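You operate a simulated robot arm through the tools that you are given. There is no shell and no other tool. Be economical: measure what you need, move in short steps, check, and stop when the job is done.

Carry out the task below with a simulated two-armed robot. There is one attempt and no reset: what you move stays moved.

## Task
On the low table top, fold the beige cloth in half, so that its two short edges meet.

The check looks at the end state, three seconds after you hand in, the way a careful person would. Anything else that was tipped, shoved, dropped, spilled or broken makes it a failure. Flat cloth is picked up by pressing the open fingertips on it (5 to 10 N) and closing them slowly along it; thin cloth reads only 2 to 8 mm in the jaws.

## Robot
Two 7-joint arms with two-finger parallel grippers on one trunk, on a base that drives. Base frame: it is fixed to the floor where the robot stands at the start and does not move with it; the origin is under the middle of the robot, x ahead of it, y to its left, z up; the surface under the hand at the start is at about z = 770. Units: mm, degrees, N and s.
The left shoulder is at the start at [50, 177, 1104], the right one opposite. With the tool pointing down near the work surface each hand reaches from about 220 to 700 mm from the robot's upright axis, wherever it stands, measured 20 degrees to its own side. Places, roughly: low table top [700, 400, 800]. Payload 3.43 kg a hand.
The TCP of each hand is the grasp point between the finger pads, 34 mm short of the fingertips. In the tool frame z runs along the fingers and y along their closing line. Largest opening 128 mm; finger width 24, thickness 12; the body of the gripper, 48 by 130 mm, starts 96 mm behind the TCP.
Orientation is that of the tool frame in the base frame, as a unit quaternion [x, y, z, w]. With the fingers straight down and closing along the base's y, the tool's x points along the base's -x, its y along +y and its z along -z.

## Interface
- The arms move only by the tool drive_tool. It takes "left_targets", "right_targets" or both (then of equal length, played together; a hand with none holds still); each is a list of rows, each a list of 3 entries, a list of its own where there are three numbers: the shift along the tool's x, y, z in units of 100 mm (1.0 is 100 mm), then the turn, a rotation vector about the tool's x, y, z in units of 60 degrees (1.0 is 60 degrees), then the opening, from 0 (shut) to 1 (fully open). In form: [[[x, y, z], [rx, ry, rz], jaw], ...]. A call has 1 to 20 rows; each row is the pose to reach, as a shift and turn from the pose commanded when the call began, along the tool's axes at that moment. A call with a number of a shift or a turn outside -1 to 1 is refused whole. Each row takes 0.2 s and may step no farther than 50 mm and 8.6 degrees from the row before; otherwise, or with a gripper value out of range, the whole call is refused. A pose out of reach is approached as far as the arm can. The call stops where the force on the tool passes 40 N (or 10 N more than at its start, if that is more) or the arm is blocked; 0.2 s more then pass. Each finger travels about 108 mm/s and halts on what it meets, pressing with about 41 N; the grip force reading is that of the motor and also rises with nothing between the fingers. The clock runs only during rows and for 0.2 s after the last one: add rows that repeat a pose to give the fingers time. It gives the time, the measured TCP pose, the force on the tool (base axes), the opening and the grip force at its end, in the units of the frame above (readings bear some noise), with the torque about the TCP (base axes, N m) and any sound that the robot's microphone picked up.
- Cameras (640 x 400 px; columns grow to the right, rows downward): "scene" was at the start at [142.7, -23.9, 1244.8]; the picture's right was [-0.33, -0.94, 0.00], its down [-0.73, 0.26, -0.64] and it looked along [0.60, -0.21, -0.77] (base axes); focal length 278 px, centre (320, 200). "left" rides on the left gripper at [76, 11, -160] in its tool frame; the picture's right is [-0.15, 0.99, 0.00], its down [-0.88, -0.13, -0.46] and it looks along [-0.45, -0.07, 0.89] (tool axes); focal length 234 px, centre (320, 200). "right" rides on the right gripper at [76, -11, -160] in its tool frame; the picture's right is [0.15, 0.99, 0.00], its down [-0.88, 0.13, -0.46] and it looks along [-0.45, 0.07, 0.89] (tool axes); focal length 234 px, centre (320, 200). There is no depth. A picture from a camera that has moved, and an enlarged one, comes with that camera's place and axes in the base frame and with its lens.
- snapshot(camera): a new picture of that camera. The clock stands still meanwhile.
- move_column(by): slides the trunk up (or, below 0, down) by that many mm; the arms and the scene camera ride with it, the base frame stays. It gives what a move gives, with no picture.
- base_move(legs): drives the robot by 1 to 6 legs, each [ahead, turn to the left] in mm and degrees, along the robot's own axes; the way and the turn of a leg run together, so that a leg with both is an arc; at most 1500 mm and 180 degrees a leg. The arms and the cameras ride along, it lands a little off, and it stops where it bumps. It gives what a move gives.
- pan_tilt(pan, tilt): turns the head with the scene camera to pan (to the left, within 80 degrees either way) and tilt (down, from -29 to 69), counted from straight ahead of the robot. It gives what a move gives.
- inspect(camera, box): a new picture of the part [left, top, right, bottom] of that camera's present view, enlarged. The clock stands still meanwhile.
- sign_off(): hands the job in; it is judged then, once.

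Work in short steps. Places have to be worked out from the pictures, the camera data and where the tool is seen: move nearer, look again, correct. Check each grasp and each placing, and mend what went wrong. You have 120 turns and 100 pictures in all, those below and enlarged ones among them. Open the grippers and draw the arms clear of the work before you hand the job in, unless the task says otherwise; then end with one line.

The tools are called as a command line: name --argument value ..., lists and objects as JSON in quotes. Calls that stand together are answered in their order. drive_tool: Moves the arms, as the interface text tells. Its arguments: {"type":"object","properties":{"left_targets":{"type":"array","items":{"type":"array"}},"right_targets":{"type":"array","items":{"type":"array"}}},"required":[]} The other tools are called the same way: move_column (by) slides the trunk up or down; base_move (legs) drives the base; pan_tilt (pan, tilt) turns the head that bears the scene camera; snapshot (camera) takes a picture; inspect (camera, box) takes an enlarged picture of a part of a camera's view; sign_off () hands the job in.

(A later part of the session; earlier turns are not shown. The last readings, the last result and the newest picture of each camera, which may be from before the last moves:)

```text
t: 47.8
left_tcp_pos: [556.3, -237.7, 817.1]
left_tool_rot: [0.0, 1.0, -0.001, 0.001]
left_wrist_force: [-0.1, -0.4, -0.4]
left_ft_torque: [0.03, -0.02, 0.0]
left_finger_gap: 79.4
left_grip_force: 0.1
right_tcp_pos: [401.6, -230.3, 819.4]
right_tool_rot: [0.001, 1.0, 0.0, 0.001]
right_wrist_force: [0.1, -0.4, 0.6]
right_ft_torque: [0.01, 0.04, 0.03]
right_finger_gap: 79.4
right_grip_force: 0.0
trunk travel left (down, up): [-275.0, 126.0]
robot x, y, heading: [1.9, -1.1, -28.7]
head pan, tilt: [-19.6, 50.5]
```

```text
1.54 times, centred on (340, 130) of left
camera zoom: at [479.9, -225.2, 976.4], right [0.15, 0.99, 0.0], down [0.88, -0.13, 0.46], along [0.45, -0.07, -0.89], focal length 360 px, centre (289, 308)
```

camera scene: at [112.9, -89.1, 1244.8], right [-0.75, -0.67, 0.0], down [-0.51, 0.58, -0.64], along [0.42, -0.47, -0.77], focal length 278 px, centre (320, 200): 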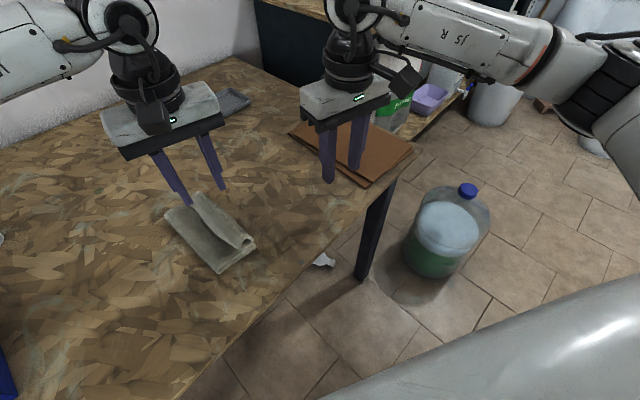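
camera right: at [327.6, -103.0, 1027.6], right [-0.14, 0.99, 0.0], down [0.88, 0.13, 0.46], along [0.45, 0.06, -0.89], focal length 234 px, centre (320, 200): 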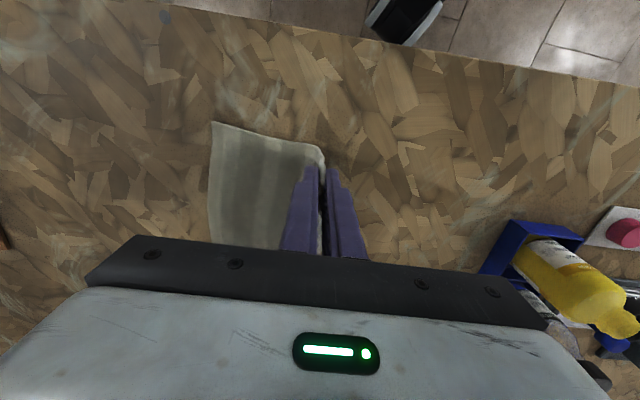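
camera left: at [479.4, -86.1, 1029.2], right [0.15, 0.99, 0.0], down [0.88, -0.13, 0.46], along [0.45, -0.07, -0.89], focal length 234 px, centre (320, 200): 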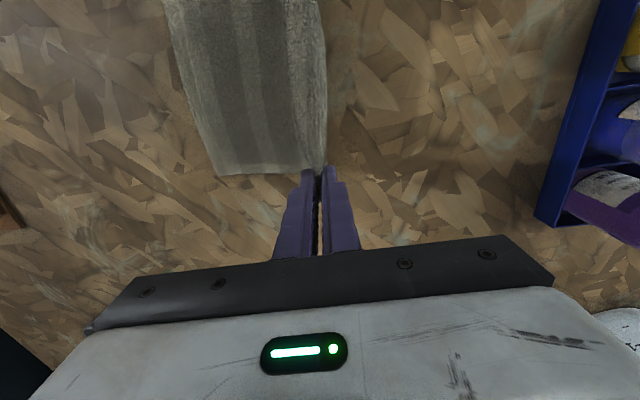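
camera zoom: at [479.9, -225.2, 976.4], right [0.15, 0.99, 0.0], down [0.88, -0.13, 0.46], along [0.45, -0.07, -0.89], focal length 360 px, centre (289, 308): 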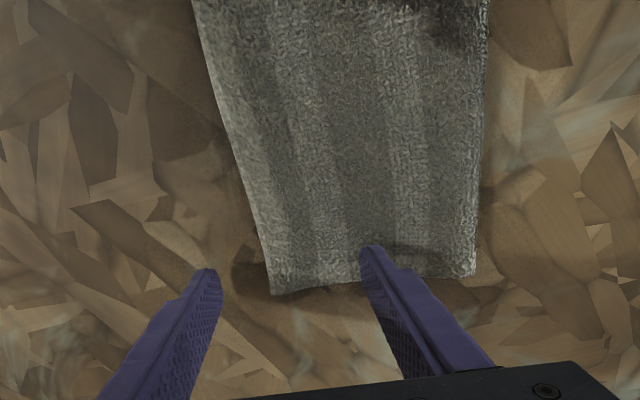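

Excellent — the flap turned outward and lies flat; the top edge slightly overshoots the lower one. I raise the hands and back away to measure.

drive_tool --left_targets '[[[0, 0, -0.3], [0, 0, 0], 0.62], [[0, 0, -0.6], [0, 0, 0], 0.62], [[0, 0.2, -0.9], [0, 0, 0], 0.62], [[0, 0.4, -0.9], [0, 0, 0], 0.62]]' --right_targets '[[[0, 0, -0.3], [0, 0, 0], 0.62], [[0, 0, -0.6], [0, 0, 0], 0.62], [[0, -0.2, -0.9], [0, 0, 0], 0.62], [[0, -0.4, -0.9], [0, 0, 0], 0.62]]'

inspect --camera "right" --box '[220, 60, 480, 260]'

snapshot --camera "left"

inspect --camera "scene" --box '[120, 140, 320, 290]'

```text
t: 48.8
left_tcp_pos: [556.3, -197.0, 906.3]
left_tool_rot: [0.0, 1.0, -0.001, 0.002]
left_wrist_force: [0.0, 0.0, 0.5]
left_ft_torque: [0.02, 0.03, -0.01]
left_finger_gap: 79.1
left_grip_force: 0.0
right_tcp_pos: [404.4, -269.6, 909.6]
right_tool_rot: [0.0, 1.0, -0.001, 0.001]
right_wrist_force: [-0.3, 0.7, 0.0]
right_ft_torque: [0.0, 0.01, -0.02]
right_finger_gap: 79.4
right_grip_force: 0.1
trunk travel left (down, up): [-275.0, 126.0]
robot x, y, heading: [1.3, 4.4, -28.6]
head pan, tilt: [-19.6, 50.5]
```

```text
2.00 times, centred on (350, 160) of right
camera zoom: at [328.6, -279.8, 1067.6], right [-0.14, 0.99, 0.0], down [0.88, 0.13, 0.46], along [0.45, 0.07, -0.89], focal length 468 px, centre (260, 280)
```

zoom: 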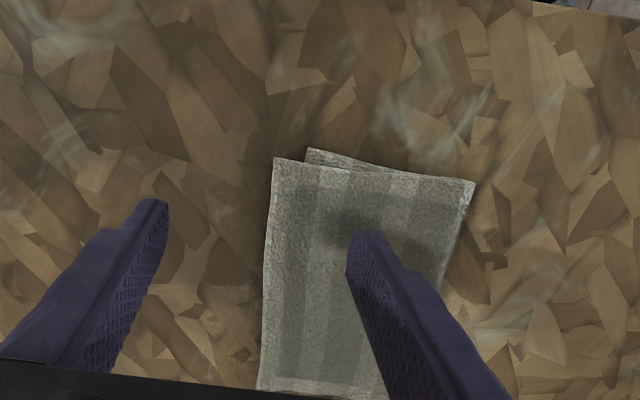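

```text
39 pictures are left
camera left: at [479.4, -185.0, 1065.6], right [0.15, 0.99, 0.0], down [0.88, -0.13, 0.46], along [0.45, -0.07, -0.89], focal length 234 px, centre (320, 200)
```

left: 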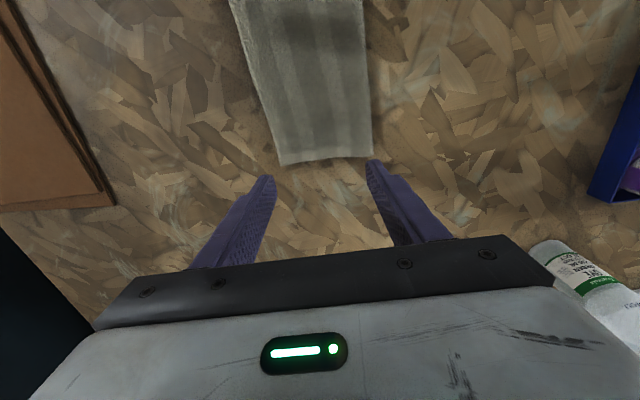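

```text
2.67 times, centred on (220, 215) of scene
camera zoom: at [113.3, -88.7, 1244.8], right [-0.75, -0.67, 0.0], down [-0.51, 0.58, -0.64], along [0.42, -0.47, -0.77], focal length 742 px, centre (587, 160)
```

zoom: 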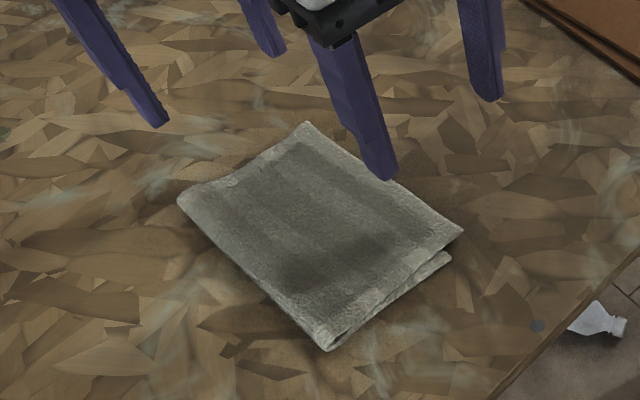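

The cloth is now well folded: far end matches (y −249 both), but at the near end the top corner overshoots the lower corner by ~20 mm ([389, −260] vs [384, −240]). I'll press the right hand's +y finger on that overhang and drag it back; first position above it.

drive_tool --right_targets '[[[-0.03, -0.14, 0], [0, 0, 0], 0.62], [[-0.03, -0.29, 0.2], [0, 0, 0], 0.62], [[-0.03, -0.29, 0.4], [0, 0, 0], 0.62], [[-0.03, -0.29, 0.6], [0, 0, 0], 0.62], [[-0.03, -0.29, 0.8], [0, 0, 0], 0.62]]'

inspect --camera "right" --box '[220, 60, 480, 260]'

```text
t: 50.0
left_tcp_pos: [555.8, -196.4, 907.2]
left_tool_rot: [0.0, 1.0, -0.001, 0.002]
left_wrist_force: [0.0, 0.5, 0.2]
left_ft_torque: [0.0, 0.01, -0.03]
left_finger_gap: 79.5
left_grip_force: 0.1
right_tcp_pos: [407.3, -299.3, 827.5]
right_tool_rot: [0.001, 1.0, 0.0, 0.001]
right_wrist_force: [-1.4, -0.7, -0.1]
right_ft_torque: [-0.01, 0.02, 0.04]
right_finger_gap: 79.4
right_grip_force: 0.1
trunk travel left (down, up): [-275.0, 126.0]
robot x, y, heading: [-0.6, -0.3, -28.6]
head pan, tilt: [-19.6, 50.5]
```

```text
2.00 times, centred on (350, 160) of right
camera zoom: at [331.8, -309.8, 986.1], right [-0.14, 0.99, 0.0], down [0.88, 0.13, 0.46], along [0.45, 0.07, -0.89], focal length 468 px, centre (260, 280)
```

zoom: 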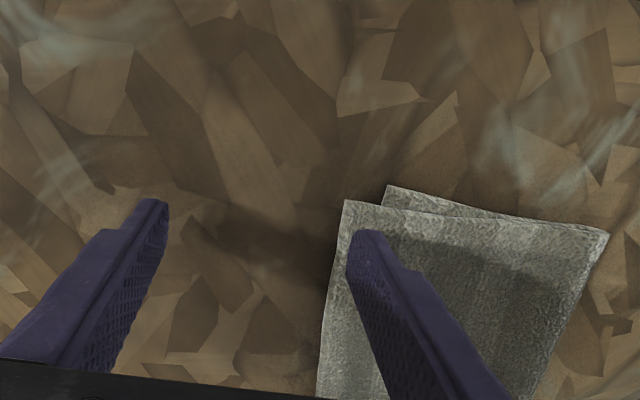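

Measured again: top corner [391, −260], lower corner [383, −242]; the +y finger (y −260…−248) is right over the overhang. I lower to contact.

drive_tool --right_targets '[[[0, 0, 0.1], [0, 0, 0], 0.62], [[0, 0, 0.15], [0, 0, 0], 0.62], [[0, 0, 0.19], [0, 0, 0], 0.62], [[0, 0, 0.205], [0, 0, 0], 0.62]]'

```text
t: 51.0
left_tcp_pos: [555.6, -197.0, 907.8]
left_tool_rot: [0.0, 1.0, -0.002, 0.002]
left_wrist_force: [0.0, -0.6, -0.4]
left_ft_torque: [0.04, 0.0, 0.02]
left_finger_gap: 79.4
left_grip_force: 0.1
right_tcp_pos: [407.6, -298.3, 807.9]
right_tool_rot: [0.002, 1.0, -0.001, 0.002]
right_wrist_force: [0.4, -1.4, 5.5]
right_ft_torque: [0.22, -0.03, 0.01]
right_finger_gap: 78.6
right_grip_force: 0.0
trunk travel left (down, up): [-275.0, 126.0]
robot x, y, heading: [0.6, 2.6, -28.8]
head pan, tilt: [-19.6, 50.5]
```

Contact at 5.5 N, on the +y finger. I drag 20 mm toward +y slowly, then lift.

drive_tool --right_targets '[[[0, 0.03, 0], [0, 0, 0], 0.62], [[0, 0.06, 0], [0, 0, 0], 0.62], [[0, 0.09, 0], [0, 0, 0], 0.62], [[0, 0.12, -0.005], [0, 0, 0], 0.62], [[0, 0.15, -0.01], [0, 0, 0], 0.62], [[0, 0.18, -0.01], [0, 0, 0], 0.62], [[0, 0.21, -0.01], [0, 0, 0], 0.62], [[0, 0.21, -0.15], [0, 0, 0], 0.62], [[0, 0.0, -0.4], [0, 0, 0], 0.62]]'

inspect --camera "right" --box '[220, 60, 480, 260]'

inspect --camera "scene" --box '[120, 140, 320, 290]'

```text
t: 53.0
left_tcp_pos: [555.2, -196.5, 905.8]
left_tool_rot: [0.0, 1.0, -0.001, 0.001]
left_wrist_force: [0.2, -0.1, -0.9]
left_ft_torque: [0.01, -0.01, -0.01]
left_finger_gap: 79.3
left_grip_force: 0.1
right_tcp_pos: [407.2, -298.1, 847.7]
right_tool_rot: [0.001, 1.0, 0.0, 0.0]
right_wrist_force: [-0.1, 0.2, 0.2]
right_ft_torque: [0.01, -0.01, -0.03]
right_finger_gap: 79.4
right_grip_force: 0.2
trunk travel left (down, up): [-275.0, 126.0]
robot x, y, heading: [-1.5, 1.0, -28.6]
head pan, tilt: [-19.6, 50.5]
```

```text
2.00 times, centred on (350, 160) of right
camera zoom: at [330.9, -308.3, 1006.8], right [-0.14, 0.99, 0.0], down [0.88, 0.13, 0.46], along [0.45, 0.06, -0.89], focal length 468 px, centre (260, 280)
```

zoom: 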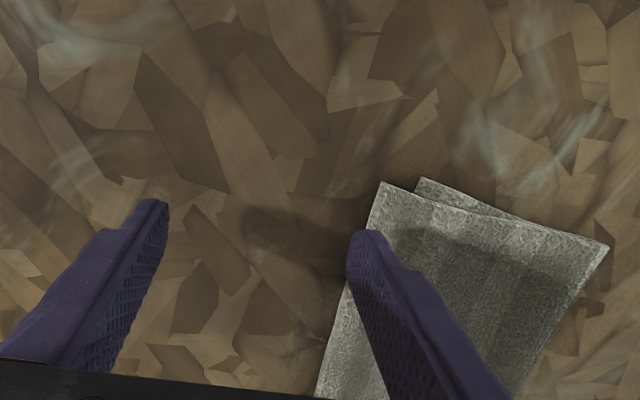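

```text
2.67 times, centred on (220, 215) of scene
camera zoom: at [113.1, -88.9, 1244.8], right [-0.75, -0.67, 0.0], down [-0.51, 0.58, -0.64], along [0.42, -0.47, -0.77], focal length 742 px, centre (587, 160)
```

zoom: 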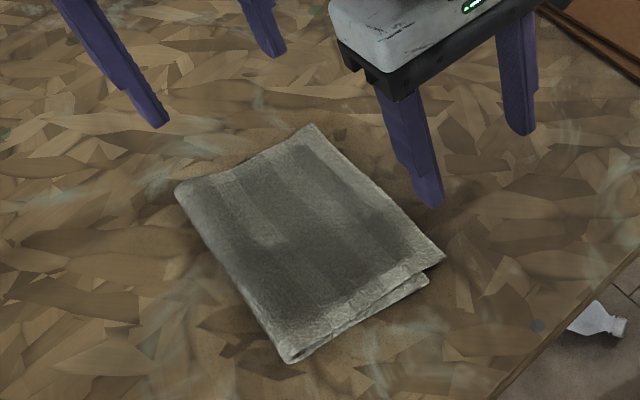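

Top and bottom moved together, so the relative overshoot (~18 mm) remains. Instead I'll pinch the top layer's near corner lightly, lift it and shift it. I position the right hand at about [404, −226] with a 16 mm opening.

drive_tool --right_targets '[[[0.03, 0.15, 0], [0, 0, 0], 0.5], [[0.03, 0.3, 0], [0, 0, 0], 0.35], [[0.03, 0.45, 0], [0, 0, 0], 0.2], [[0.03, 0.6, 0], [0, 0, 0], 0.125], [[0.03, 0.72, 0.1], [0, 0, 0], 0.125], [[0.03, 0.72, 0.2], [0, 0, 0], 0.125]]'

inspect --camera "right" --box '[220, 60, 480, 260]'

```text
t: 54.4
left_tcp_pos: [556.1, -196.6, 906.2]
left_tool_rot: [0.0, 1.0, -0.001, 0.002]
left_wrist_force: [-0.2, -0.2, 0.1]
left_ft_torque: [-0.02, -0.02, 0.02]
left_finger_gap: 79.5
left_grip_force: 0.1
right_tcp_pos: [403.5, -224.9, 827.3]
right_tool_rot: [0.001, 1.0, -0.001, 0.0]
right_wrist_force: [0.8, 0.1, 0.2]
right_ft_torque: [-0.01, 0.02, -0.01]
right_finger_gap: 16.1
right_grip_force: 0.1
trunk travel left (down, up): [-275.0, 126.0]
robot x, y, heading: [-0.6, 0.5, -28.9]
head pan, tilt: [-19.6, 50.5]
```

```text
2.00 times, centred on (350, 160) of right
camera zoom: at [328.2, -235.6, 986.0], right [-0.14, 0.99, 0.0], down [0.88, 0.13, 0.46], along [0.45, 0.06, -0.89], focal length 468 px, centre (260, 280)
```

zoom: 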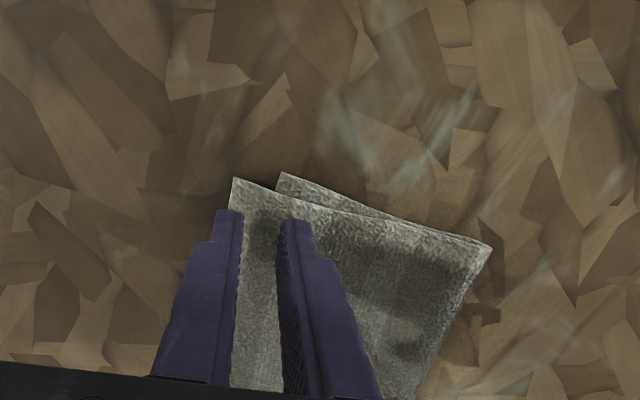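

The fingers sit over the top layer's edge as planned. I lower to contact.

drive_tool --right_targets '[[[0, 0, 0.08], [0, 0, 0], 0.125], [[0, 0, 0.14], [0, 0, 0], 0.125], [[0, 0, 0.17], [0, 0, 0], 0.125], [[0, 0, 0.18], [0, 0, 0], 0.125]]'

```text
t: 55.4
left_tcp_pos: [556.1, -196.0, 906.6]
left_tool_rot: [0.0, 1.0, -0.001, 0.002]
left_wrist_force: [-0.4, -0.6, -0.6]
left_ft_torque: [0.02, 0.02, -0.01]
left_finger_gap: 79.7
left_grip_force: 0.0
right_tcp_pos: [403.6, -226.7, 810.2]
right_tool_rot: [0.001, 1.0, -0.001, 0.002]
right_wrist_force: [-1.2, -0.7, 4.7]
right_ft_torque: [0.08, 0.03, 0.01]
right_finger_gap: 15.8
right_grip_force: 0.0
trunk travel left (down, up): [-275.0, 126.0]
robot x, y, heading: [-1.2, -0.7, -28.7]
head pan, tilt: [-19.6, 50.5]
```

4.7 N contact. I close slowly, then lift 25 mm and look.

drive_tool --right_targets '[[[0, 0, 0.005], [0, 0, 0], 0.11], [[0, 0, 0.005], [0, 0, 0], 0.09], [[0, 0, 0.005], [0, 0, 0], 0.07], [[0, 0, 0.005], [0, 0, 0], 0.05], [[0, 0, 0.005], [0, 0, 0], 0.03], [[0, 0, 0.005], [0, 0, 0], 0.01], [[0, 0, 0.005], [0, 0, 0], 0], [[0, 0, 0.005], [0, 0, 0], 0], [[0, 0.0, -0.08], [0, 0, 0], 0], [[0, 0.0, -0.16], [0, 0, 0], 0], [[0, 0.0, -0.25], [0, 0, 0], 0]]'

inspect --camera "right" --box '[220, 60, 480, 260]'

inspect --camera "scene" --box '[120, 140, 320, 290]'

```text
t: 57.8
left_tcp_pos: [556.7, -197.1, 906.7]
left_tool_rot: [0.001, 1.0, -0.001, 0.001]
left_wrist_force: [0.4, 0.1, -1.0]
left_ft_torque: [0.0, 0.03, 0.0]
left_finger_gap: 79.3
left_grip_force: 0.1
right_tcp_pos: [401.2, -226.5, 834.0]
right_tool_rot: [0.002, 1.0, -0.002, 0.0]
right_wrist_force: [-0.6, -0.7, 0.3]
right_ft_torque: [-0.05, 0.0, -0.02]
right_finger_gap: 0.0
right_grip_force: 33.2
trunk travel left (down, up): [-275.0, 126.0]
robot x, y, heading: [3.3, 1.8, -28.4]
head pan, tilt: [-19.6, 50.5]
```

```text
2.00 times, centred on (350, 160) of right
camera zoom: at [326.3, -236.7, 992.7], right [-0.14, 0.99, 0.0], down [0.88, 0.13, 0.46], along [0.45, 0.06, -0.89], focal length 468 px, centre (260, 280)
```

zoom: 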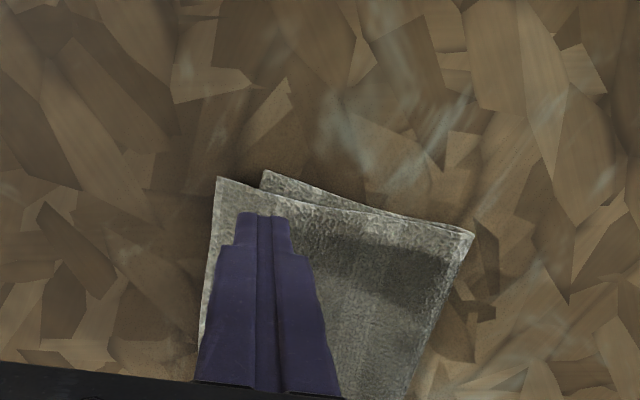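

```text
2.67 times, centred on (220, 215) of scene
camera zoom: at [113.1, -88.7, 1244.8], right [-0.75, -0.67, 0.0], down [-0.51, 0.58, -0.64], along [0.42, -0.47, -0.77], focal length 742 px, centre (587, 160)
```

zoom: 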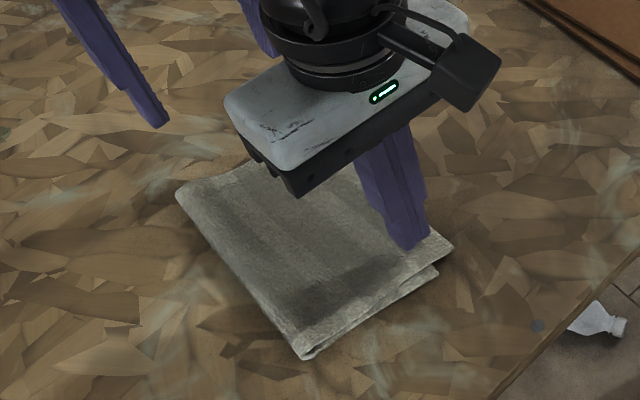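

The pinch missed (gap 0). I retry with a 30 mm opening, centred at the same y, and about 8 N.

drive_tool --right_targets '[[[0, 0.01, 0], [0, 0, 0], 0.235], [[0, 0.01, 0.0], [0, 0, 0], 0.235], [[0, 0.01, 0.1], [0, 0, 0], 0.235], [[0, 0.01, 0.2], [0, 0, 0], 0.235], [[0, 0.01, 0.245], [0, 0, 0], 0.235], [[0, 0.01, 0.26], [0, 0, 0], 0.235]]'

```text
t: 59.2
left_tcp_pos: [555.8, -197.2, 906.7]
left_tool_rot: [0.0, 1.0, -0.001, 0.003]
left_wrist_force: [0.5, -0.3, 0.6]
left_ft_torque: [-0.04, 0.02, -0.01]
left_finger_gap: 79.3
left_grip_force: 0.0
right_tcp_pos: [404.8, -226.8, 810.7]
right_tool_rot: [0.001, 1.0, 0.0, 0.002]
right_wrist_force: [-3.4, 0.6, 8.4]
right_ft_torque: [0.17, 0.08, 0.05]
right_finger_gap: 29.9
right_grip_force: 0.0
trunk travel left (down, up): [-275.0, 126.0]
robot x, y, heading: [-1.6, -1.8, -28.3]
head pan, tilt: [-19.6, 50.5]
```

The torque shows only the +y finger (on the double layer) is loaded. I tilt the hand by 3° so that the −y finger also presses on the single-layer overhang.

drive_tool --right_targets '[[[0, 0, -0.02], [0, 0, 0], 0.235], [[0, 0, -0.02], [-0.025, 0, 0], 0.235], [[0, 0, -0.01], [-0.05, 0, 0], 0.235], [[0, 0, 0.0], [-0.05, 0, 0], 0.235]]'

```text
t: 60.2
left_tcp_pos: [554.6, -197.3, 906.2]
left_tool_rot: [0.0, 1.0, -0.001, 0.003]
left_wrist_force: [-0.2, -0.5, -0.4]
left_ft_torque: [-0.04, 0.0, -0.01]
left_finger_gap: 79.1
left_grip_force: 0.0
right_tcp_pos: [403.9, -225.2, 809.0]
right_tool_rot: [0.001, 1.0, 0.025, 0.001]
right_wrist_force: [0.3, -2.0, 6.1]
right_ft_torque: [-0.01, 0.01, 0.0]
right_finger_gap: 29.4
right_grip_force: 0.1
trunk travel left (down, up): [-275.0, 126.0]
robot x, y, heading: [0.1, 2.6, -28.5]
head pan, tilt: [-19.6, 50.5]
```

Load is now balanced (6 N, no torque). I press a touch more and close slowly.

drive_tool --right_targets '[[[0, 0, 0.01], [0, 0, 0], 0.235], [[0, 0, 0.01], [0, 0, 0], 0.21], [[0, 0, 0.01], [0, 0, 0], 0.18], [[0, 0, 0.01], [0, 0, 0], 0.15], [[0, 0, 0.01], [0, 0, 0], 0.12], [[0, 0, 0.01], [0, 0, 0], 0.09], [[0, 0, 0.005], [0, 0, 0], 0.06], [[0, 0, 0.005], [0, 0, 0], 0.03], [[0, 0, 0.005], [0, 0, 0], 0], [[0, 0, 0.005], [0, 0, 0], 0], [[0, 0, 0.005], [0, 0, 0], 0]]'

inspect --camera "right" --box '[220, 60, 480, 260]'

```text
t: 62.6
left_tcp_pos: [556.3, -196.1, 907.4]
left_tool_rot: [0.0, 1.0, 0.0, 0.002]
left_wrist_force: [-0.7, -0.5, 0.6]
left_ft_torque: [-0.04, 0.01, 0.0]
left_finger_gap: 79.4
left_grip_force: 0.1
right_tcp_pos: [403.9, -224.7, 808.4]
right_tool_rot: [0.001, 1.0, 0.025, 0.001]
right_wrist_force: [-1.0, 4.3, 15.3]
right_ft_torque: [0.24, 0.07, 0.03]
right_finger_gap: 6.1
right_grip_force: 40.9
trunk travel left (down, up): [-275.0, 126.0]
robot x, y, heading: [-0.9, 3.1, -28.9]
head pan, tilt: [-19.6, 50.5]
```

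```text
2.00 times, centred on (350, 160) of right
camera zoom: at [327.7, -243.4, 966.3], right [-0.14, 0.99, 0.05], down [0.88, 0.11, 0.46], along [0.45, 0.11, -0.88], focal length 468 px, centre (260, 280)
```

zoom: 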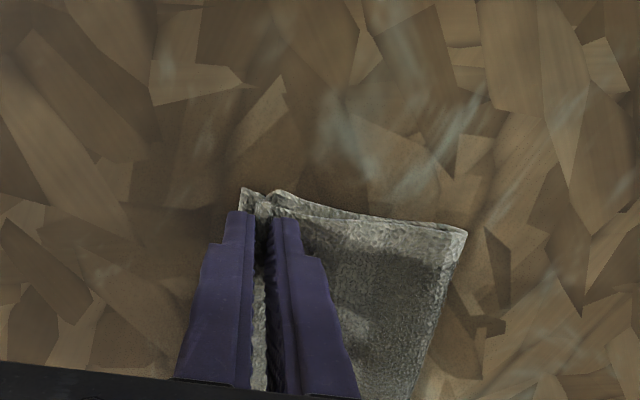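

Gap reads 6.1 mm — possibly the bottom edge is caught too. I lift 22 mm to see.

drive_tool --right_targets '[[[0, 0, -0.06], [0, 0, 0], 0], [[0, 0, -0.12], [0, 0, 0], 0], [[0, 0, -0.18], [0, 0, 0], 0], [[0, 0, -0.22], [0, 0, 0], 0]]'

inspect --camera "right" --box '[220, 60, 480, 260]'

inspect --camera "scene" --box '[160, 180, 300, 290]'

```text
t: 63.6
left_tcp_pos: [556.0, -196.0, 906.8]
left_tool_rot: [0.001, 1.0, -0.001, 0.002]
left_wrist_force: [-0.7, 1.0, -0.2]
left_ft_torque: [-0.03, 0.02, 0.0]
left_finger_gap: 79.4
left_grip_force: 0.1
right_tcp_pos: [402.9, -225.9, 829.6]
right_tool_rot: [0.002, 1.0, 0.025, 0.001]
right_wrist_force: [-0.4, 0.0, -0.3]
right_ft_torque: [0.0, -0.02, 0.05]
right_finger_gap: 5.8
right_grip_force: 40.1
trunk travel left (down, up): [-275.0, 126.0]
robot x, y, heading: [-1.3, -3.0, -28.7]
head pan, tilt: [-19.6, 50.5]
```

```text
2.00 times, centred on (350, 160) of right
camera zoom: at [327.5, -245.1, 987.2], right [-0.14, 0.99, 0.05], down [0.88, 0.1, 0.46], along [0.45, 0.11, -0.89], focal length 468 px, centre (260, 280)
```

zoom: 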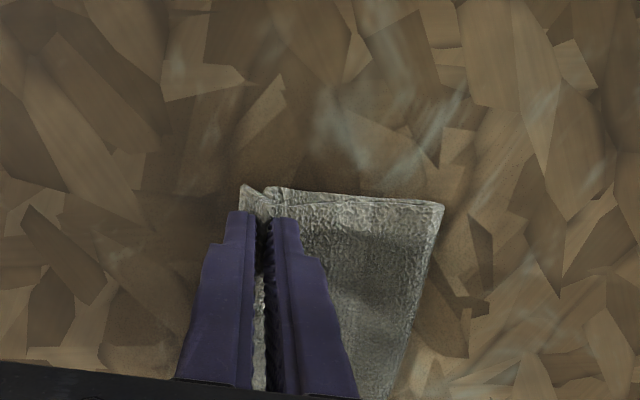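

```text
3.64 times, centred on (230, 235) of scene
camera zoom: at [113.2, -88.7, 1244.8], right [-0.75, -0.67, 0.0], down [-0.51, 0.58, -0.64], along [0.42, -0.47, -0.77], focal length 1012 px, centre (647, 73)
```

zoom: 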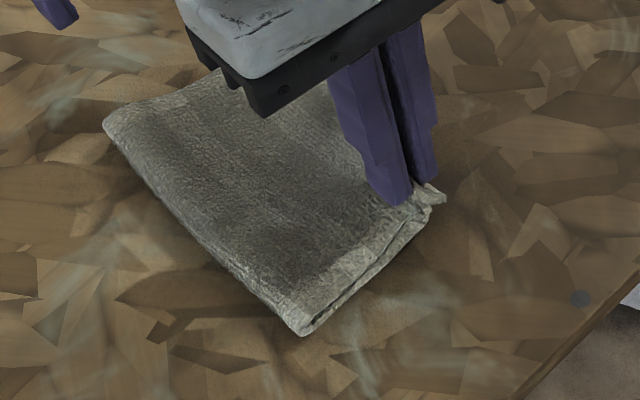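

Both layers were caught, so I set it back down and open in place (reversing the pinch).

drive_tool --right_targets '[[[0, 0, 0.08], [0, 0, 0], 0], [[0, 0, 0.15], [0, 0, 0], 0], [[0, 0, 0.195], [0, 0, 0], 0], [[0, 0, 0.2], [0, 0, 0], 0.05], [[0, 0, 0.2], [0, 0, 0], 0.1], [[0, 0, 0.21], [0, 0, 0], 0.15], [[0, 0, 0.21], [0, 0, 0], 0.2], [[0, 0, 0.21], [0, 0, 0], 0.25], [[0, 0, 0.1], [0, 0, 0], 0.25], [[0, 0, -0.15], [0, 0, 0], 0.25], [[0, 0, -0.5], [0.025, 0, 0], 0.25], [[0, 0, -0.8], [0.05, 0, 0], 0.25]]'

inspect --camera "right" --box '[220, 60, 480, 260]'

inspect --camera "scene" --box '[120, 140, 320, 290]'

```text
t: 66.2
left_tcp_pos: [555.9, -196.6, 906.3]
left_tool_rot: [0.0, 1.0, -0.001, 0.001]
left_wrist_force: [-0.2, 0.1, 0.1]
left_ft_torque: [0.01, 0.02, 0.03]
left_finger_gap: 79.6
left_grip_force: 0.1
right_tcp_pos: [401.0, -232.3, 910.2]
right_tool_rot: [0.001, 1.0, -0.001, 0.0]
right_wrist_force: [-0.1, -0.5, -0.5]
right_ft_torque: [-0.01, -0.02, 0.02]
right_finger_gap: 32.0
right_grip_force: 0.0
trunk travel left (down, up): [-275.0, 126.0]
robot x, y, heading: [-2.6, -1.2, -28.8]
head pan, tilt: [-19.6, 50.5]
```

```text
2.00 times, centred on (350, 160) of right
camera zoom: at [325.6, -242.3, 1068.7], right [-0.14, 0.99, 0.0], down [0.88, 0.13, 0.46], along [0.45, 0.06, -0.89], focal length 468 px, centre (260, 280)
```

zoom: 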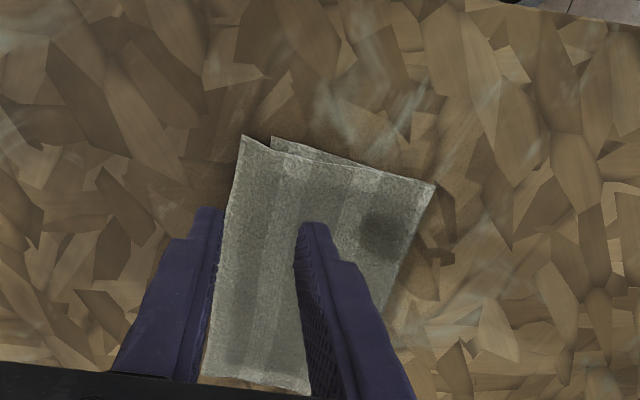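

```text
2.67 times, centred on (220, 215) of scene
camera zoom: at [113.1, -88.6, 1244.8], right [-0.75, -0.67, 0.0], down [-0.51, 0.57, -0.64], along [0.42, -0.47, -0.77], focal length 742 px, centre (587, 160)
```

zoom: 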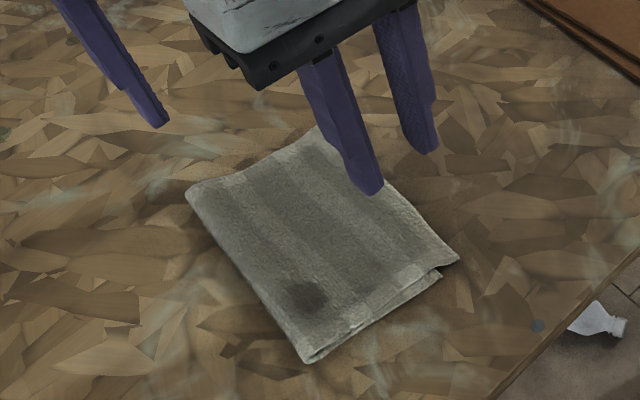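

Cloth lies flat again; near overshoot ≈18 mm. I check the far end with the left camera.

inspect --camera "left" --box '[200, 0, 440, 200]'

```text
2.00 times, centred on (320, 100) of left
camera zoom: at [479.3, -185.1, 1065.3], right [0.15, 0.99, 0.0], down [0.88, -0.13, 0.46], along [0.45, -0.07, -0.89], focal length 468 px, centre (320, 400)
```

zoom: 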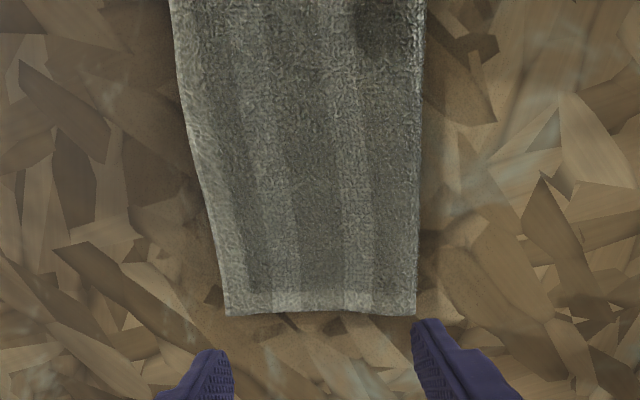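

Measured: top is ~19 mm over at the near end and ~7 mm at the far end. I'll turn the right hand 90° so that both fingertips (closing along x) fit on the overhang alone; the left hand retreats first.

drive_tool --left_targets '[[[0, 0.2, 0], [0, 0, 0], 0.62], [[0, 0.4, 0], [0, 0, 0], 0.62], [[0, 0.6, 0], [0, 0, 0], 0.62], [[0, 0.8, 0], [0, 0, 0], 0.62], [[0, 1.0, 0], [0, 0, 0], 0.62], [[0, 1.0, 0], [0, 0, 0], 0.62]]' --right_targets '[[[0, -0.03, 0], [0, 0, 0.125], 0.25], [[0, -0.06, 0], [0, 0, 0.25], 0.25], [[0, -0.09, 0], [0, 0, 0.375], 0.25], [[0, -0.12, 0], [0, 0, 0.5], 0.25], [[0, -0.13, 0], [0, 0, 0.625], 0.25], [[-0.1, -0.13, 0], [0, 0, 0.75], 0.25]]'

drive_tool --right_targets '[[[0, 0, 0], [0, 0, 0.125], 0.25], [[0, 0, 0], [0, 0, 0.25], 0.25], [[0, 0, 0], [0, 0, 0.375], 0.25], [[0, 0, 0], [0, 0, 0.5], 0.25], [[0, 0, 0], [0, 0, 0.625], 0.25], [[0, 0, 0], [0, 0, 0.75], 0.25]]'

snapshot --camera "right"

```text
t: 67.6
left_tcp_pos: [555.3, -94.3, 908.7]
left_tool_rot: [0.0, 1.0, 0.0, 0.002]
left_wrist_force: [-0.2, -0.2, -0.2]
left_ft_torque: [0.01, -0.01, 0.02]
left_finger_gap: 79.2
left_grip_force: 0.0
right_tcp_pos: [413.4, -245.4, 909.7]
right_tool_rot: [0.386, 0.923, 0.0, 0.001]
right_wrist_force: [0.0, 0.9, 0.3]
right_ft_torque: [-0.03, 0.0, -0.02]
right_finger_gap: 32.0
right_grip_force: 0.0
trunk travel left (down, up): [-275.0, 126.0]
robot x, y, heading: [-0.6, -2.0, -28.6]
head pan, tilt: [-19.6, 50.5]
```

```text
t: 69.0
left_tcp_pos: [555.9, -96.1, 908.6]
left_tool_rot: [0.0, 1.0, -0.001, 0.002]
left_wrist_force: [0.4, 0.8, 0.9]
left_ft_torque: [0.0, 0.02, 0.01]
left_finger_gap: 79.5
left_grip_force: 0.0
right_tcp_pos: [412.7, -244.5, 910.7]
right_tool_rot: [0.709, 0.705, 0.001, 0.001]
right_wrist_force: [-0.3, -0.4, -0.4]
right_ft_torque: [-0.03, 0.03, -0.02]
right_finger_gap: 31.8
right_grip_force: 0.1
trunk travel left (down, up): [-275.0, 126.0]
robot x, y, heading: [3.1, 4.3, -28.7]
head pan, tilt: [-19.6, 50.5]
```

```text
25 pictures are left
camera right: at [402.5, -167.6, 1068.4], right [0.99, 0.14, 0.0], down [0.13, -0.88, 0.46], along [0.07, -0.45, -0.89], focal length 234 px, centre (320, 200)
```

right: 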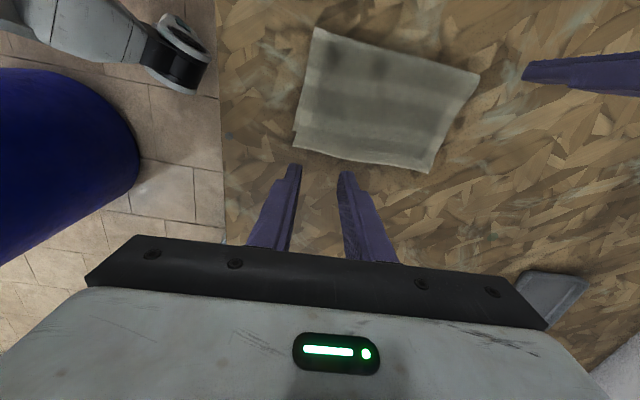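

The 90° pose works. I lower over the overhang (x≈416, y≈−245), stopping just above.

drive_tool --right_targets '[[[0, 0.04, 0.2], [0, 0, 0], 0.25], [[0, 0.04, 0.4], [0, 0, 0], 0.25], [[0, 0.04, 0.6], [0, 0, 0], 0.25], [[0, 0.04, 0.75], [0, 0, 0], 0.25], [[0, 0.04, 0.85], [0, 0, 0], 0.25]]'

inspect --camera "right" --box '[220, 60, 480, 260]'

```text
t: 70.2
left_tcp_pos: [556.2, -96.2, 909.8]
left_tool_rot: [0.0, 1.0, -0.001, 0.002]
left_wrist_force: [-0.5, -0.3, -0.7]
left_ft_torque: [-0.02, -0.02, -0.01]
left_finger_gap: 79.6
left_grip_force: 0.2
right_tcp_pos: [417.0, -243.8, 824.2]
right_tool_rot: [0.707, 0.707, 0.001, 0.0]
right_wrist_force: [-0.4, -0.3, 0.0]
right_ft_torque: [-0.01, -0.03, -0.01]
right_finger_gap: 32.1
right_grip_force: 0.0
trunk travel left (down, up): [-275.0, 126.0]
robot x, y, heading: [2.0, -3.8, -28.5]
head pan, tilt: [-19.6, 50.5]
```

```text
2.00 times, centred on (350, 160) of right
camera zoom: at [406.5, -167.4, 982.2], right [0.99, 0.14, 0.0], down [0.13, -0.88, 0.46], along [0.07, -0.45, -0.89], focal length 468 px, centre (260, 280)
```

zoom: 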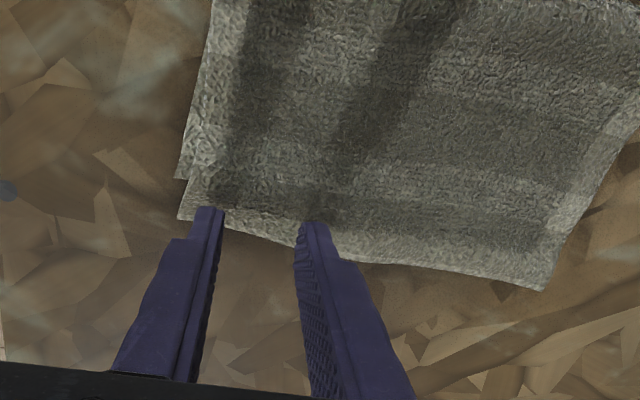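

Fingers cover the overhang only (lower layer's edge at y≈−227…−235). I descend to contact.

drive_tool --right_targets '[[[-0.02, 0, 0.08], [0, 0, 0], 0.25], [[-0.02, 0, 0.14], [0, 0, 0], 0.25], [[-0.02, 0, 0.165], [0, 0, 0], 0.25], [[-0.02, 0, 0.175], [0, 0, 0], 0.25]]'

```text
t: 71.2
left_tcp_pos: [556.8, -96.4, 909.3]
left_tool_rot: [0.0, 1.0, 0.0, 0.002]
left_wrist_force: [0.0, -0.3, 0.5]
left_ft_torque: [-0.01, -0.03, 0.01]
left_finger_gap: 79.5
left_grip_force: 0.0
right_tcp_pos: [417.9, -247.3, 808.1]
right_tool_rot: [0.708, 0.706, 0.002, 0.002]
right_wrist_force: [0.4, -0.8, 9.9]
right_ft_torque: [0.08, -0.13, -0.04]
right_finger_gap: 32.0
right_grip_force: 0.0
trunk travel left (down, up): [-275.0, 126.0]
robot x, y, heading: [0.2, 2.0, -28.6]
head pan, tilt: [-19.6, 50.5]
```

About 10 N on both fingers; I close slowly at this pressure.

drive_tool --right_targets '[[[0, 0, -0.005], [0, 0, 0], 0.25], [[0, 0, -0.005], [0, 0, 0], 0.22], [[0, 0, -0.005], [0, 0, 0], 0.19], [[0, 0, -0.005], [0, 0, 0], 0.16], [[0, 0, -0.005], [0, 0, 0], 0.13], [[0, 0, -0.005], [0, 0, 0], 0.1], [[0, 0, -0.005], [0, 0, 0], 0.07], [[0, 0, -0.005], [0, 0, 0], 0.04], [[0, 0, -0.005], [0, 0, 0], 0.02], [[0, 0, -0.005], [0, 0, 0], 0], [[0, 0, -0.005], [0, 0, 0], 0], [[0, 0, -0.12], [0, 0, 0], 0], [[0, 0, -0.22], [0, 0, 0], 0], [[0, 0, -0.3], [0, 0, 0], 0]]'

inspect --camera "right" --box '[220, 60, 480, 260]'

```text
t: 74.2
left_tcp_pos: [555.3, -96.6, 909.0]
left_tool_rot: [0.0, 1.0, -0.001, 0.002]
left_wrist_force: [-0.3, 0.3, 0.6]
left_ft_torque: [0.02, 0.0, -0.01]
left_finger_gap: 79.3
left_grip_force: 0.0
right_tcp_pos: [415.9, -245.1, 837.3]
right_tool_rot: [0.708, 0.706, 0.0, 0.0]
right_wrist_force: [-0.9, -0.2, 0.1]
right_ft_torque: [-0.01, 0.03, 0.03]
right_finger_gap: 5.2
right_grip_force: 39.5
trunk travel left (down, up): [-275.0, 126.0]
robot x, y, heading: [0.8, -2.3, -28.6]
head pan, tilt: [-19.6, 50.5]
```

```text
2.00 times, centred on (350, 160) of right
camera zoom: at [406.2, -168.8, 996.1], right [0.99, 0.14, 0.0], down [0.13, -0.88, 0.46], along [0.07, -0.45, -0.89], focal length 468 px, centre (260, 280)
```

zoom: 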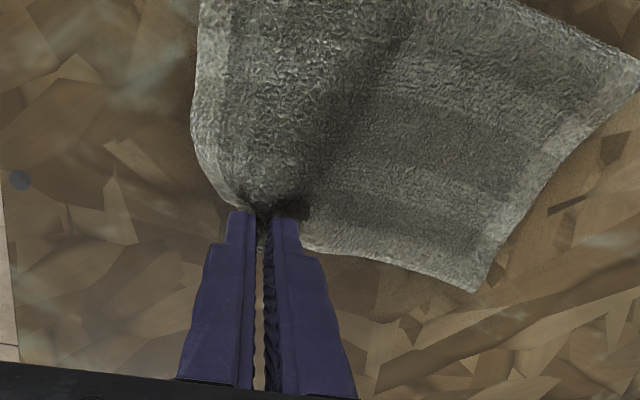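

Something 5.2 mm is held; I lift a bit more and check from the scene camera whether the lower layer stayed.

drive_tool --right_targets '[[[0, 0, -0.1], [0, 0, 0], 0], [[0, 0, -0.2], [0, 0, 0], 0], [[0, 0, -0.2], [0, 0, 0], 0]]'

inspect --camera "scene" --box '[120, 140, 320, 290]'

```text
t: 75.0
left_tcp_pos: [555.7, -95.7, 908.6]
left_tool_rot: [0.0, 1.0, 0.0, 0.001]
left_wrist_force: [-0.1, 0.4, -0.3]
left_ft_torque: [-0.03, -0.01, -0.01]
left_finger_gap: 79.8
left_grip_force: 0.0
right_tcp_pos: [417.5, -245.3, 856.8]
right_tool_rot: [0.708, 0.707, 0.0, 0.001]
right_wrist_force: [-0.2, -0.2, 0.2]
right_ft_torque: [-0.02, 0.01, 0.02]
right_finger_gap: 5.3
right_grip_force: 39.8
trunk travel left (down, up): [-275.0, 126.0]
robot x, y, heading: [5.3, 0.6, -28.8]
head pan, tilt: [-19.6, 50.5]
```

```text
2.67 times, centred on (220, 215) of scene
camera zoom: at [113.2, -88.8, 1244.8], right [-0.75, -0.67, 0.0], down [-0.51, 0.58, -0.64], along [0.42, -0.47, -0.77], focal length 742 px, centre (587, 160)
```

zoom: 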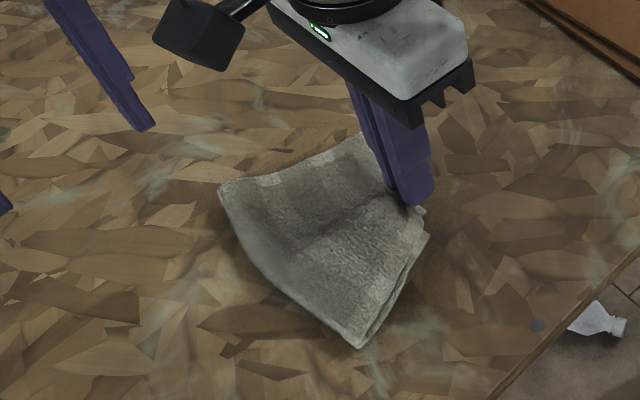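

Both layers came up again (contact was concentrated on the thicker double-layer part). I set it back down exactly, opening in reverse, and will retry farther out so that only the overhang is touched.

drive_tool --right_targets '[[[0, 0, 0.15], [0, 0, 0], 0], [[0, 0, 0.3], [0, 0, 0], 0], [[0, 0, 0.42], [0, 0, 0], 0], [[0, 0, 0.475], [0, 0, 0], 0], [[0, 0, 0.475], [0, 0, 0], 0.05], [[0, 0, 0.48], [0, 0, 0], 0.1], [[0, 0, 0.48], [0, 0, 0], 0.15], [[0, 0, 0.485], [0, 0, 0], 0.2], [[0, 0, 0.485], [0, 0, 0], 0.25], [[0, 0, 0.48], [0, 0, 0], 0.3], [[0, 0, 0.4], [0, 0, 0], 0.3], [[0, 0, 0.2], [0, 0, 0], 0.3]]'

inspect --camera "right" --box '[220, 60, 480, 260]'

```text
t: 77.6
left_tcp_pos: [555.0, -96.2, 910.2]
left_tool_rot: [0.0, 1.0, -0.001, 0.001]
left_wrist_force: [-0.1, 0.8, -0.1]
left_ft_torque: [-0.01, 0.01, 0.03]
left_finger_gap: 79.4
left_grip_force: 0.0
right_tcp_pos: [419.6, -248.1, 836.7]
right_tool_rot: [0.708, 0.706, 0.0, 0.002]
right_wrist_force: [0.6, 0.5, -0.2]
right_ft_torque: [0.04, 0.0, 0.02]
right_finger_gap: 38.7
right_grip_force: 0.1
trunk travel left (down, up): [-275.0, 126.0]
robot x, y, heading: [-1.1, -1.6, -28.6]
head pan, tilt: [-19.6, 50.5]
```

```text
2.00 times, centred on (350, 160) of right
camera zoom: at [407.8, -170.4, 995.3], right [0.99, 0.14, 0.0], down [0.13, -0.88, 0.46], along [0.07, -0.45, -0.89], focal length 468 px, centre (260, 280)
```

zoom: 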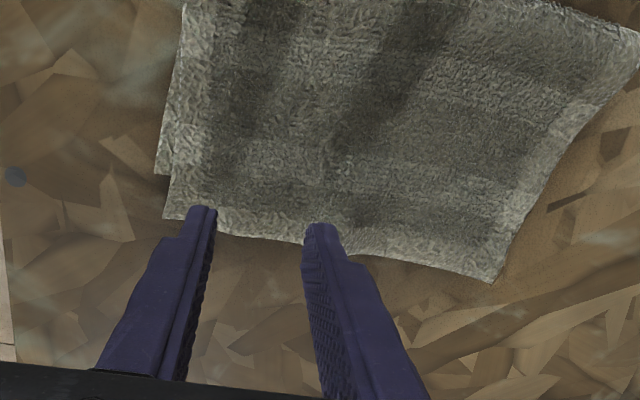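

Cloth is back as before. Now I centre the fingers farther out (y≈−254, x≈410) so they press only the single-layer overhang, and descend.

drive_tool --right_targets '[[[-0.06, -0.1, 0], [0, 0, 0], 0.25], [[-0.06, -0.1, 0.1], [0, 0, 0], 0.25], [[-0.06, -0.1, 0.2], [0, 0, 0], 0.25], [[-0.06, -0.1, 0.26], [0, 0, 0], 0.25], [[-0.06, -0.1, 0.29], [0, 0, 0], 0.25], [[-0.06, -0.1, 0.295], [0, 0, 0], 0.25]]'

```text
t: 79.0
left_tcp_pos: [554.5, -96.2, 908.6]
left_tool_rot: [0.0, 1.0, -0.001, 0.002]
left_wrist_force: [0.2, -0.4, -0.3]
left_ft_torque: [0.0, 0.01, -0.02]
left_finger_gap: 79.2
left_grip_force: 0.1
right_tcp_pos: [406.6, -251.9, 807.9]
right_tool_rot: [0.708, 0.706, 0.002, 0.002]
right_wrist_force: [-1.0, -0.6, 6.9]
right_ft_torque: [0.02, -0.1, 0.0]
right_finger_gap: 31.8
right_grip_force: 0.1
trunk travel left (down, up): [-275.0, 126.0]
robot x, y, heading: [1.1, 0.0, -28.7]
head pan, tilt: [-19.6, 50.5]
```

Contact is centred now (7 N). Close slowly with 1 mm more pressure, then lift 25 mm.

drive_tool --right_targets '[[[-0.02, 0, 0.008], [0, 0, 0], 0.25], [[-0.02, 0, 0.008], [0, 0, 0], 0.22], [[-0.02, 0, 0.008], [0, 0, 0], 0.19], [[-0.02, 0, 0.008], [0, 0, 0], 0.16], [[-0.02, 0, 0.008], [0, 0, 0], 0.13], [[-0.02, 0, 0.008], [0, 0, 0], 0.1], [[-0.02, 0, 0.008], [0, 0, 0], 0.07], [[-0.02, 0, 0.005], [0, 0, 0], 0.04], [[-0.02, 0, 0.005], [0, 0, 0], 0.02], [[-0.02, 0, 0.005], [0, 0, 0], 0], [[-0.02, 0, 0.005], [0, 0, 0], 0], [[-0.02, 0, -0.1], [0, 0, 0], 0], [[-0.02, 0, -0.2], [0, 0, 0], 0], [[-0.02, 0, -0.25], [0, 0, 0], 0]]'

inspect --camera "right" --box '[220, 60, 480, 260]'

```text
t: 82.0
left_tcp_pos: [556.1, -96.6, 908.4]
left_tool_rot: [0.0, 1.0, -0.001, 0.002]
left_wrist_force: [0.0, -0.5, -0.5]
left_ft_torque: [0.01, 0.02, 0.0]
left_finger_gap: 79.3
left_grip_force: 0.0
right_tcp_pos: [407.4, -254.6, 834.4]
right_tool_rot: [0.708, 0.706, 0.0, 0.001]
right_wrist_force: [-0.9, 0.4, 0.4]
right_ft_torque: [-0.02, -0.02, -0.02]
right_finger_gap: 3.9
right_grip_force: 38.6
trunk travel left (down, up): [-275.0, 126.0]
robot x, y, heading: [0.3, -2.6, -28.6]
head pan, tilt: [-19.6, 50.5]
```

```text
2.00 times, centred on (350, 160) of right
camera zoom: at [396.8, -177.8, 992.2], right [0.99, 0.14, 0.0], down [0.13, -0.88, 0.46], along [0.07, -0.45, -0.89], focal length 468 px, centre (260, 280)
```

zoom: 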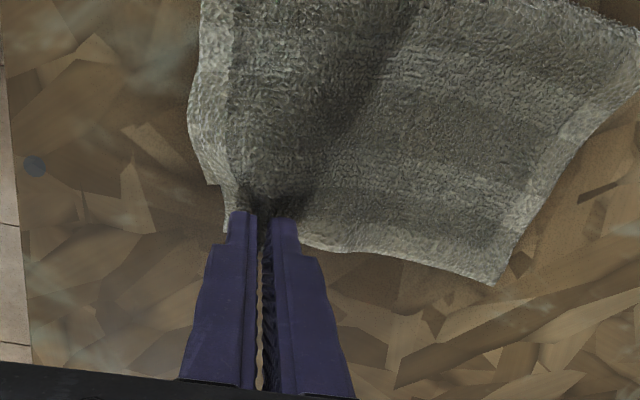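

3.9 mm — only the top layer is held, and the lower corner stays on the table. I lift a bit, shift +20 mm in y (−4 mm in x), lower, and open while lightly pressed.

drive_tool --right_targets '[[[0.0, 0, -0.1], [0, 0, 0], 0], [[0.07, -0.01, -0.18], [0, 0, 0], 0], [[0.14, -0.02, -0.18], [0, 0, 0], 0], [[0.2, -0.04, -0.15], [0, 0, 0], 0], [[0.2, -0.04, -0.02], [0, 0, 0], 0], [[0.2, -0.04, 0.1], [0, 0, 0], 0], [[0.2, -0.04, 0.2], [0, 0, 0], 0], [[0.2, -0.04, 0.23], [0, 0, 0], 0]]'

inspect --camera "right" --box '[220, 60, 480, 260]'

```text
t: 83.8
left_tcp_pos: [554.8, -95.6, 910.1]
left_tool_rot: [0.0, 1.0, 0.0, 0.002]
left_wrist_force: [0.7, 0.7, -0.7]
left_ft_torque: [-0.02, -0.01, 0.06]
left_finger_gap: 79.2
left_grip_force: 0.1
right_tcp_pos: [403.7, -234.1, 810.9]
right_tool_rot: [0.709, 0.706, 0.0, 0.002]
right_wrist_force: [-0.8, -0.5, 4.3]
right_ft_torque: [-0.02, 0.0, 0.0]
right_finger_gap: 3.8
right_grip_force: 38.9
trunk travel left (down, up): [-275.0, 126.0]
robot x, y, heading: [-2.2, 2.1, -28.6]
head pan, tilt: [-19.6, 50.5]
```

```text
2.00 times, centred on (350, 160) of right
camera zoom: at [392.2, -158.2, 968.1], right [0.99, 0.14, 0.0], down [0.13, -0.88, 0.46], along [0.07, -0.45, -0.89], focal length 468 px, centre (260, 280)
```

zoom: 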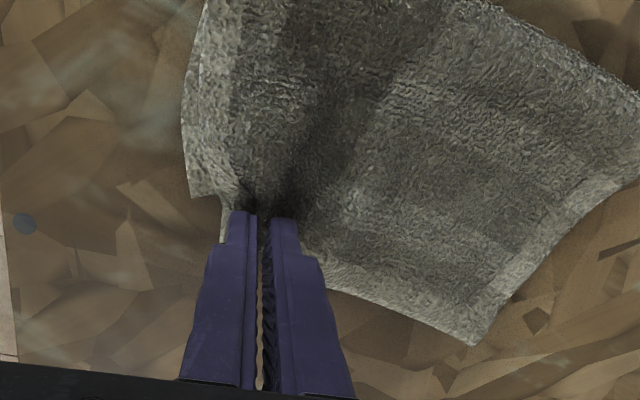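

The lower layer was dragged along partly, so ~17 mm mismatch remains. With the grip still on the top layer only, I peel it up high toward the fold and lay it back down 18 mm short of here, which shouldn't push the lower layer.

drive_tool --right_targets '[[[0.05, 0, -0.15], [0, 0, 0], 0], [[0.15, 0, -0.32], [0, 0, 0], 0], [[0.28, 0, -0.5], [0, 0, 0], 0], [[0.42, 0, -0.65], [0, 0, 0], 0], [[0.58, 0, -0.72], [0, 0, 0], 0], [[0.7, 0, -0.7], [0, 0, 0], 0], [[0.7, 0, -0.6], [0, 0, 0], 0], [[0.6, 0, -0.5], [0, 0, 0], 0], [[0.5, 0, -0.4], [0, 0, 0], 0], [[0.4, 0, -0.28], [0, 0, 0], 0], [[0.3, 0, -0.16], [0, 0, 0], 0], [[0.2, 0, -0.08], [0, 0, 0], 0]]'

inspect --camera "right" --box '[220, 60, 480, 260]'

```text
t: 86.4
left_tcp_pos: [555.2, -96.8, 909.4]
left_tool_rot: [0.0, 1.0, -0.001, 0.001]
left_wrist_force: [0.2, -0.1, -0.7]
left_ft_torque: [-0.01, 0.01, 0.01]
left_finger_gap: 79.2
left_grip_force: 0.1
right_tcp_pos: [403.9, -211.7, 819.9]
right_tool_rot: [0.707, 0.707, 0.001, 0.001]
right_wrist_force: [0.6, 2.4, 7.2]
right_ft_torque: [0.16, -0.04, -0.01]
right_finger_gap: 4.0
right_grip_force: 38.4
trunk travel left (down, up): [-275.0, 126.0]
robot x, y, heading: [2.8, 2.2, -28.8]
head pan, tilt: [-19.6, 50.5]
```

```text
2.00 times, centred on (350, 160) of right
camera zoom: at [391.9, -135.5, 977.4], right [0.99, 0.15, 0.0], down [0.13, -0.88, 0.46], along [0.07, -0.45, -0.89], focal length 468 px, centre (260, 280)
```

zoom: 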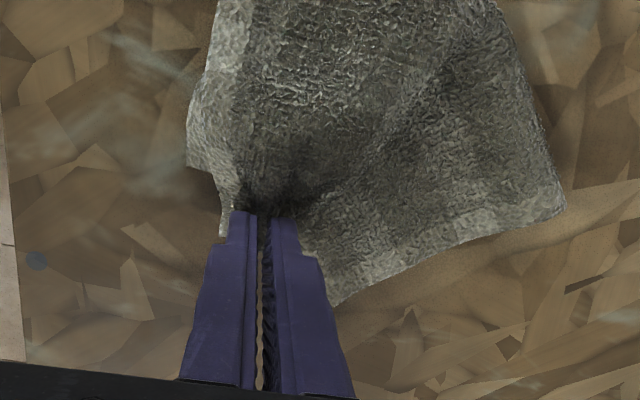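

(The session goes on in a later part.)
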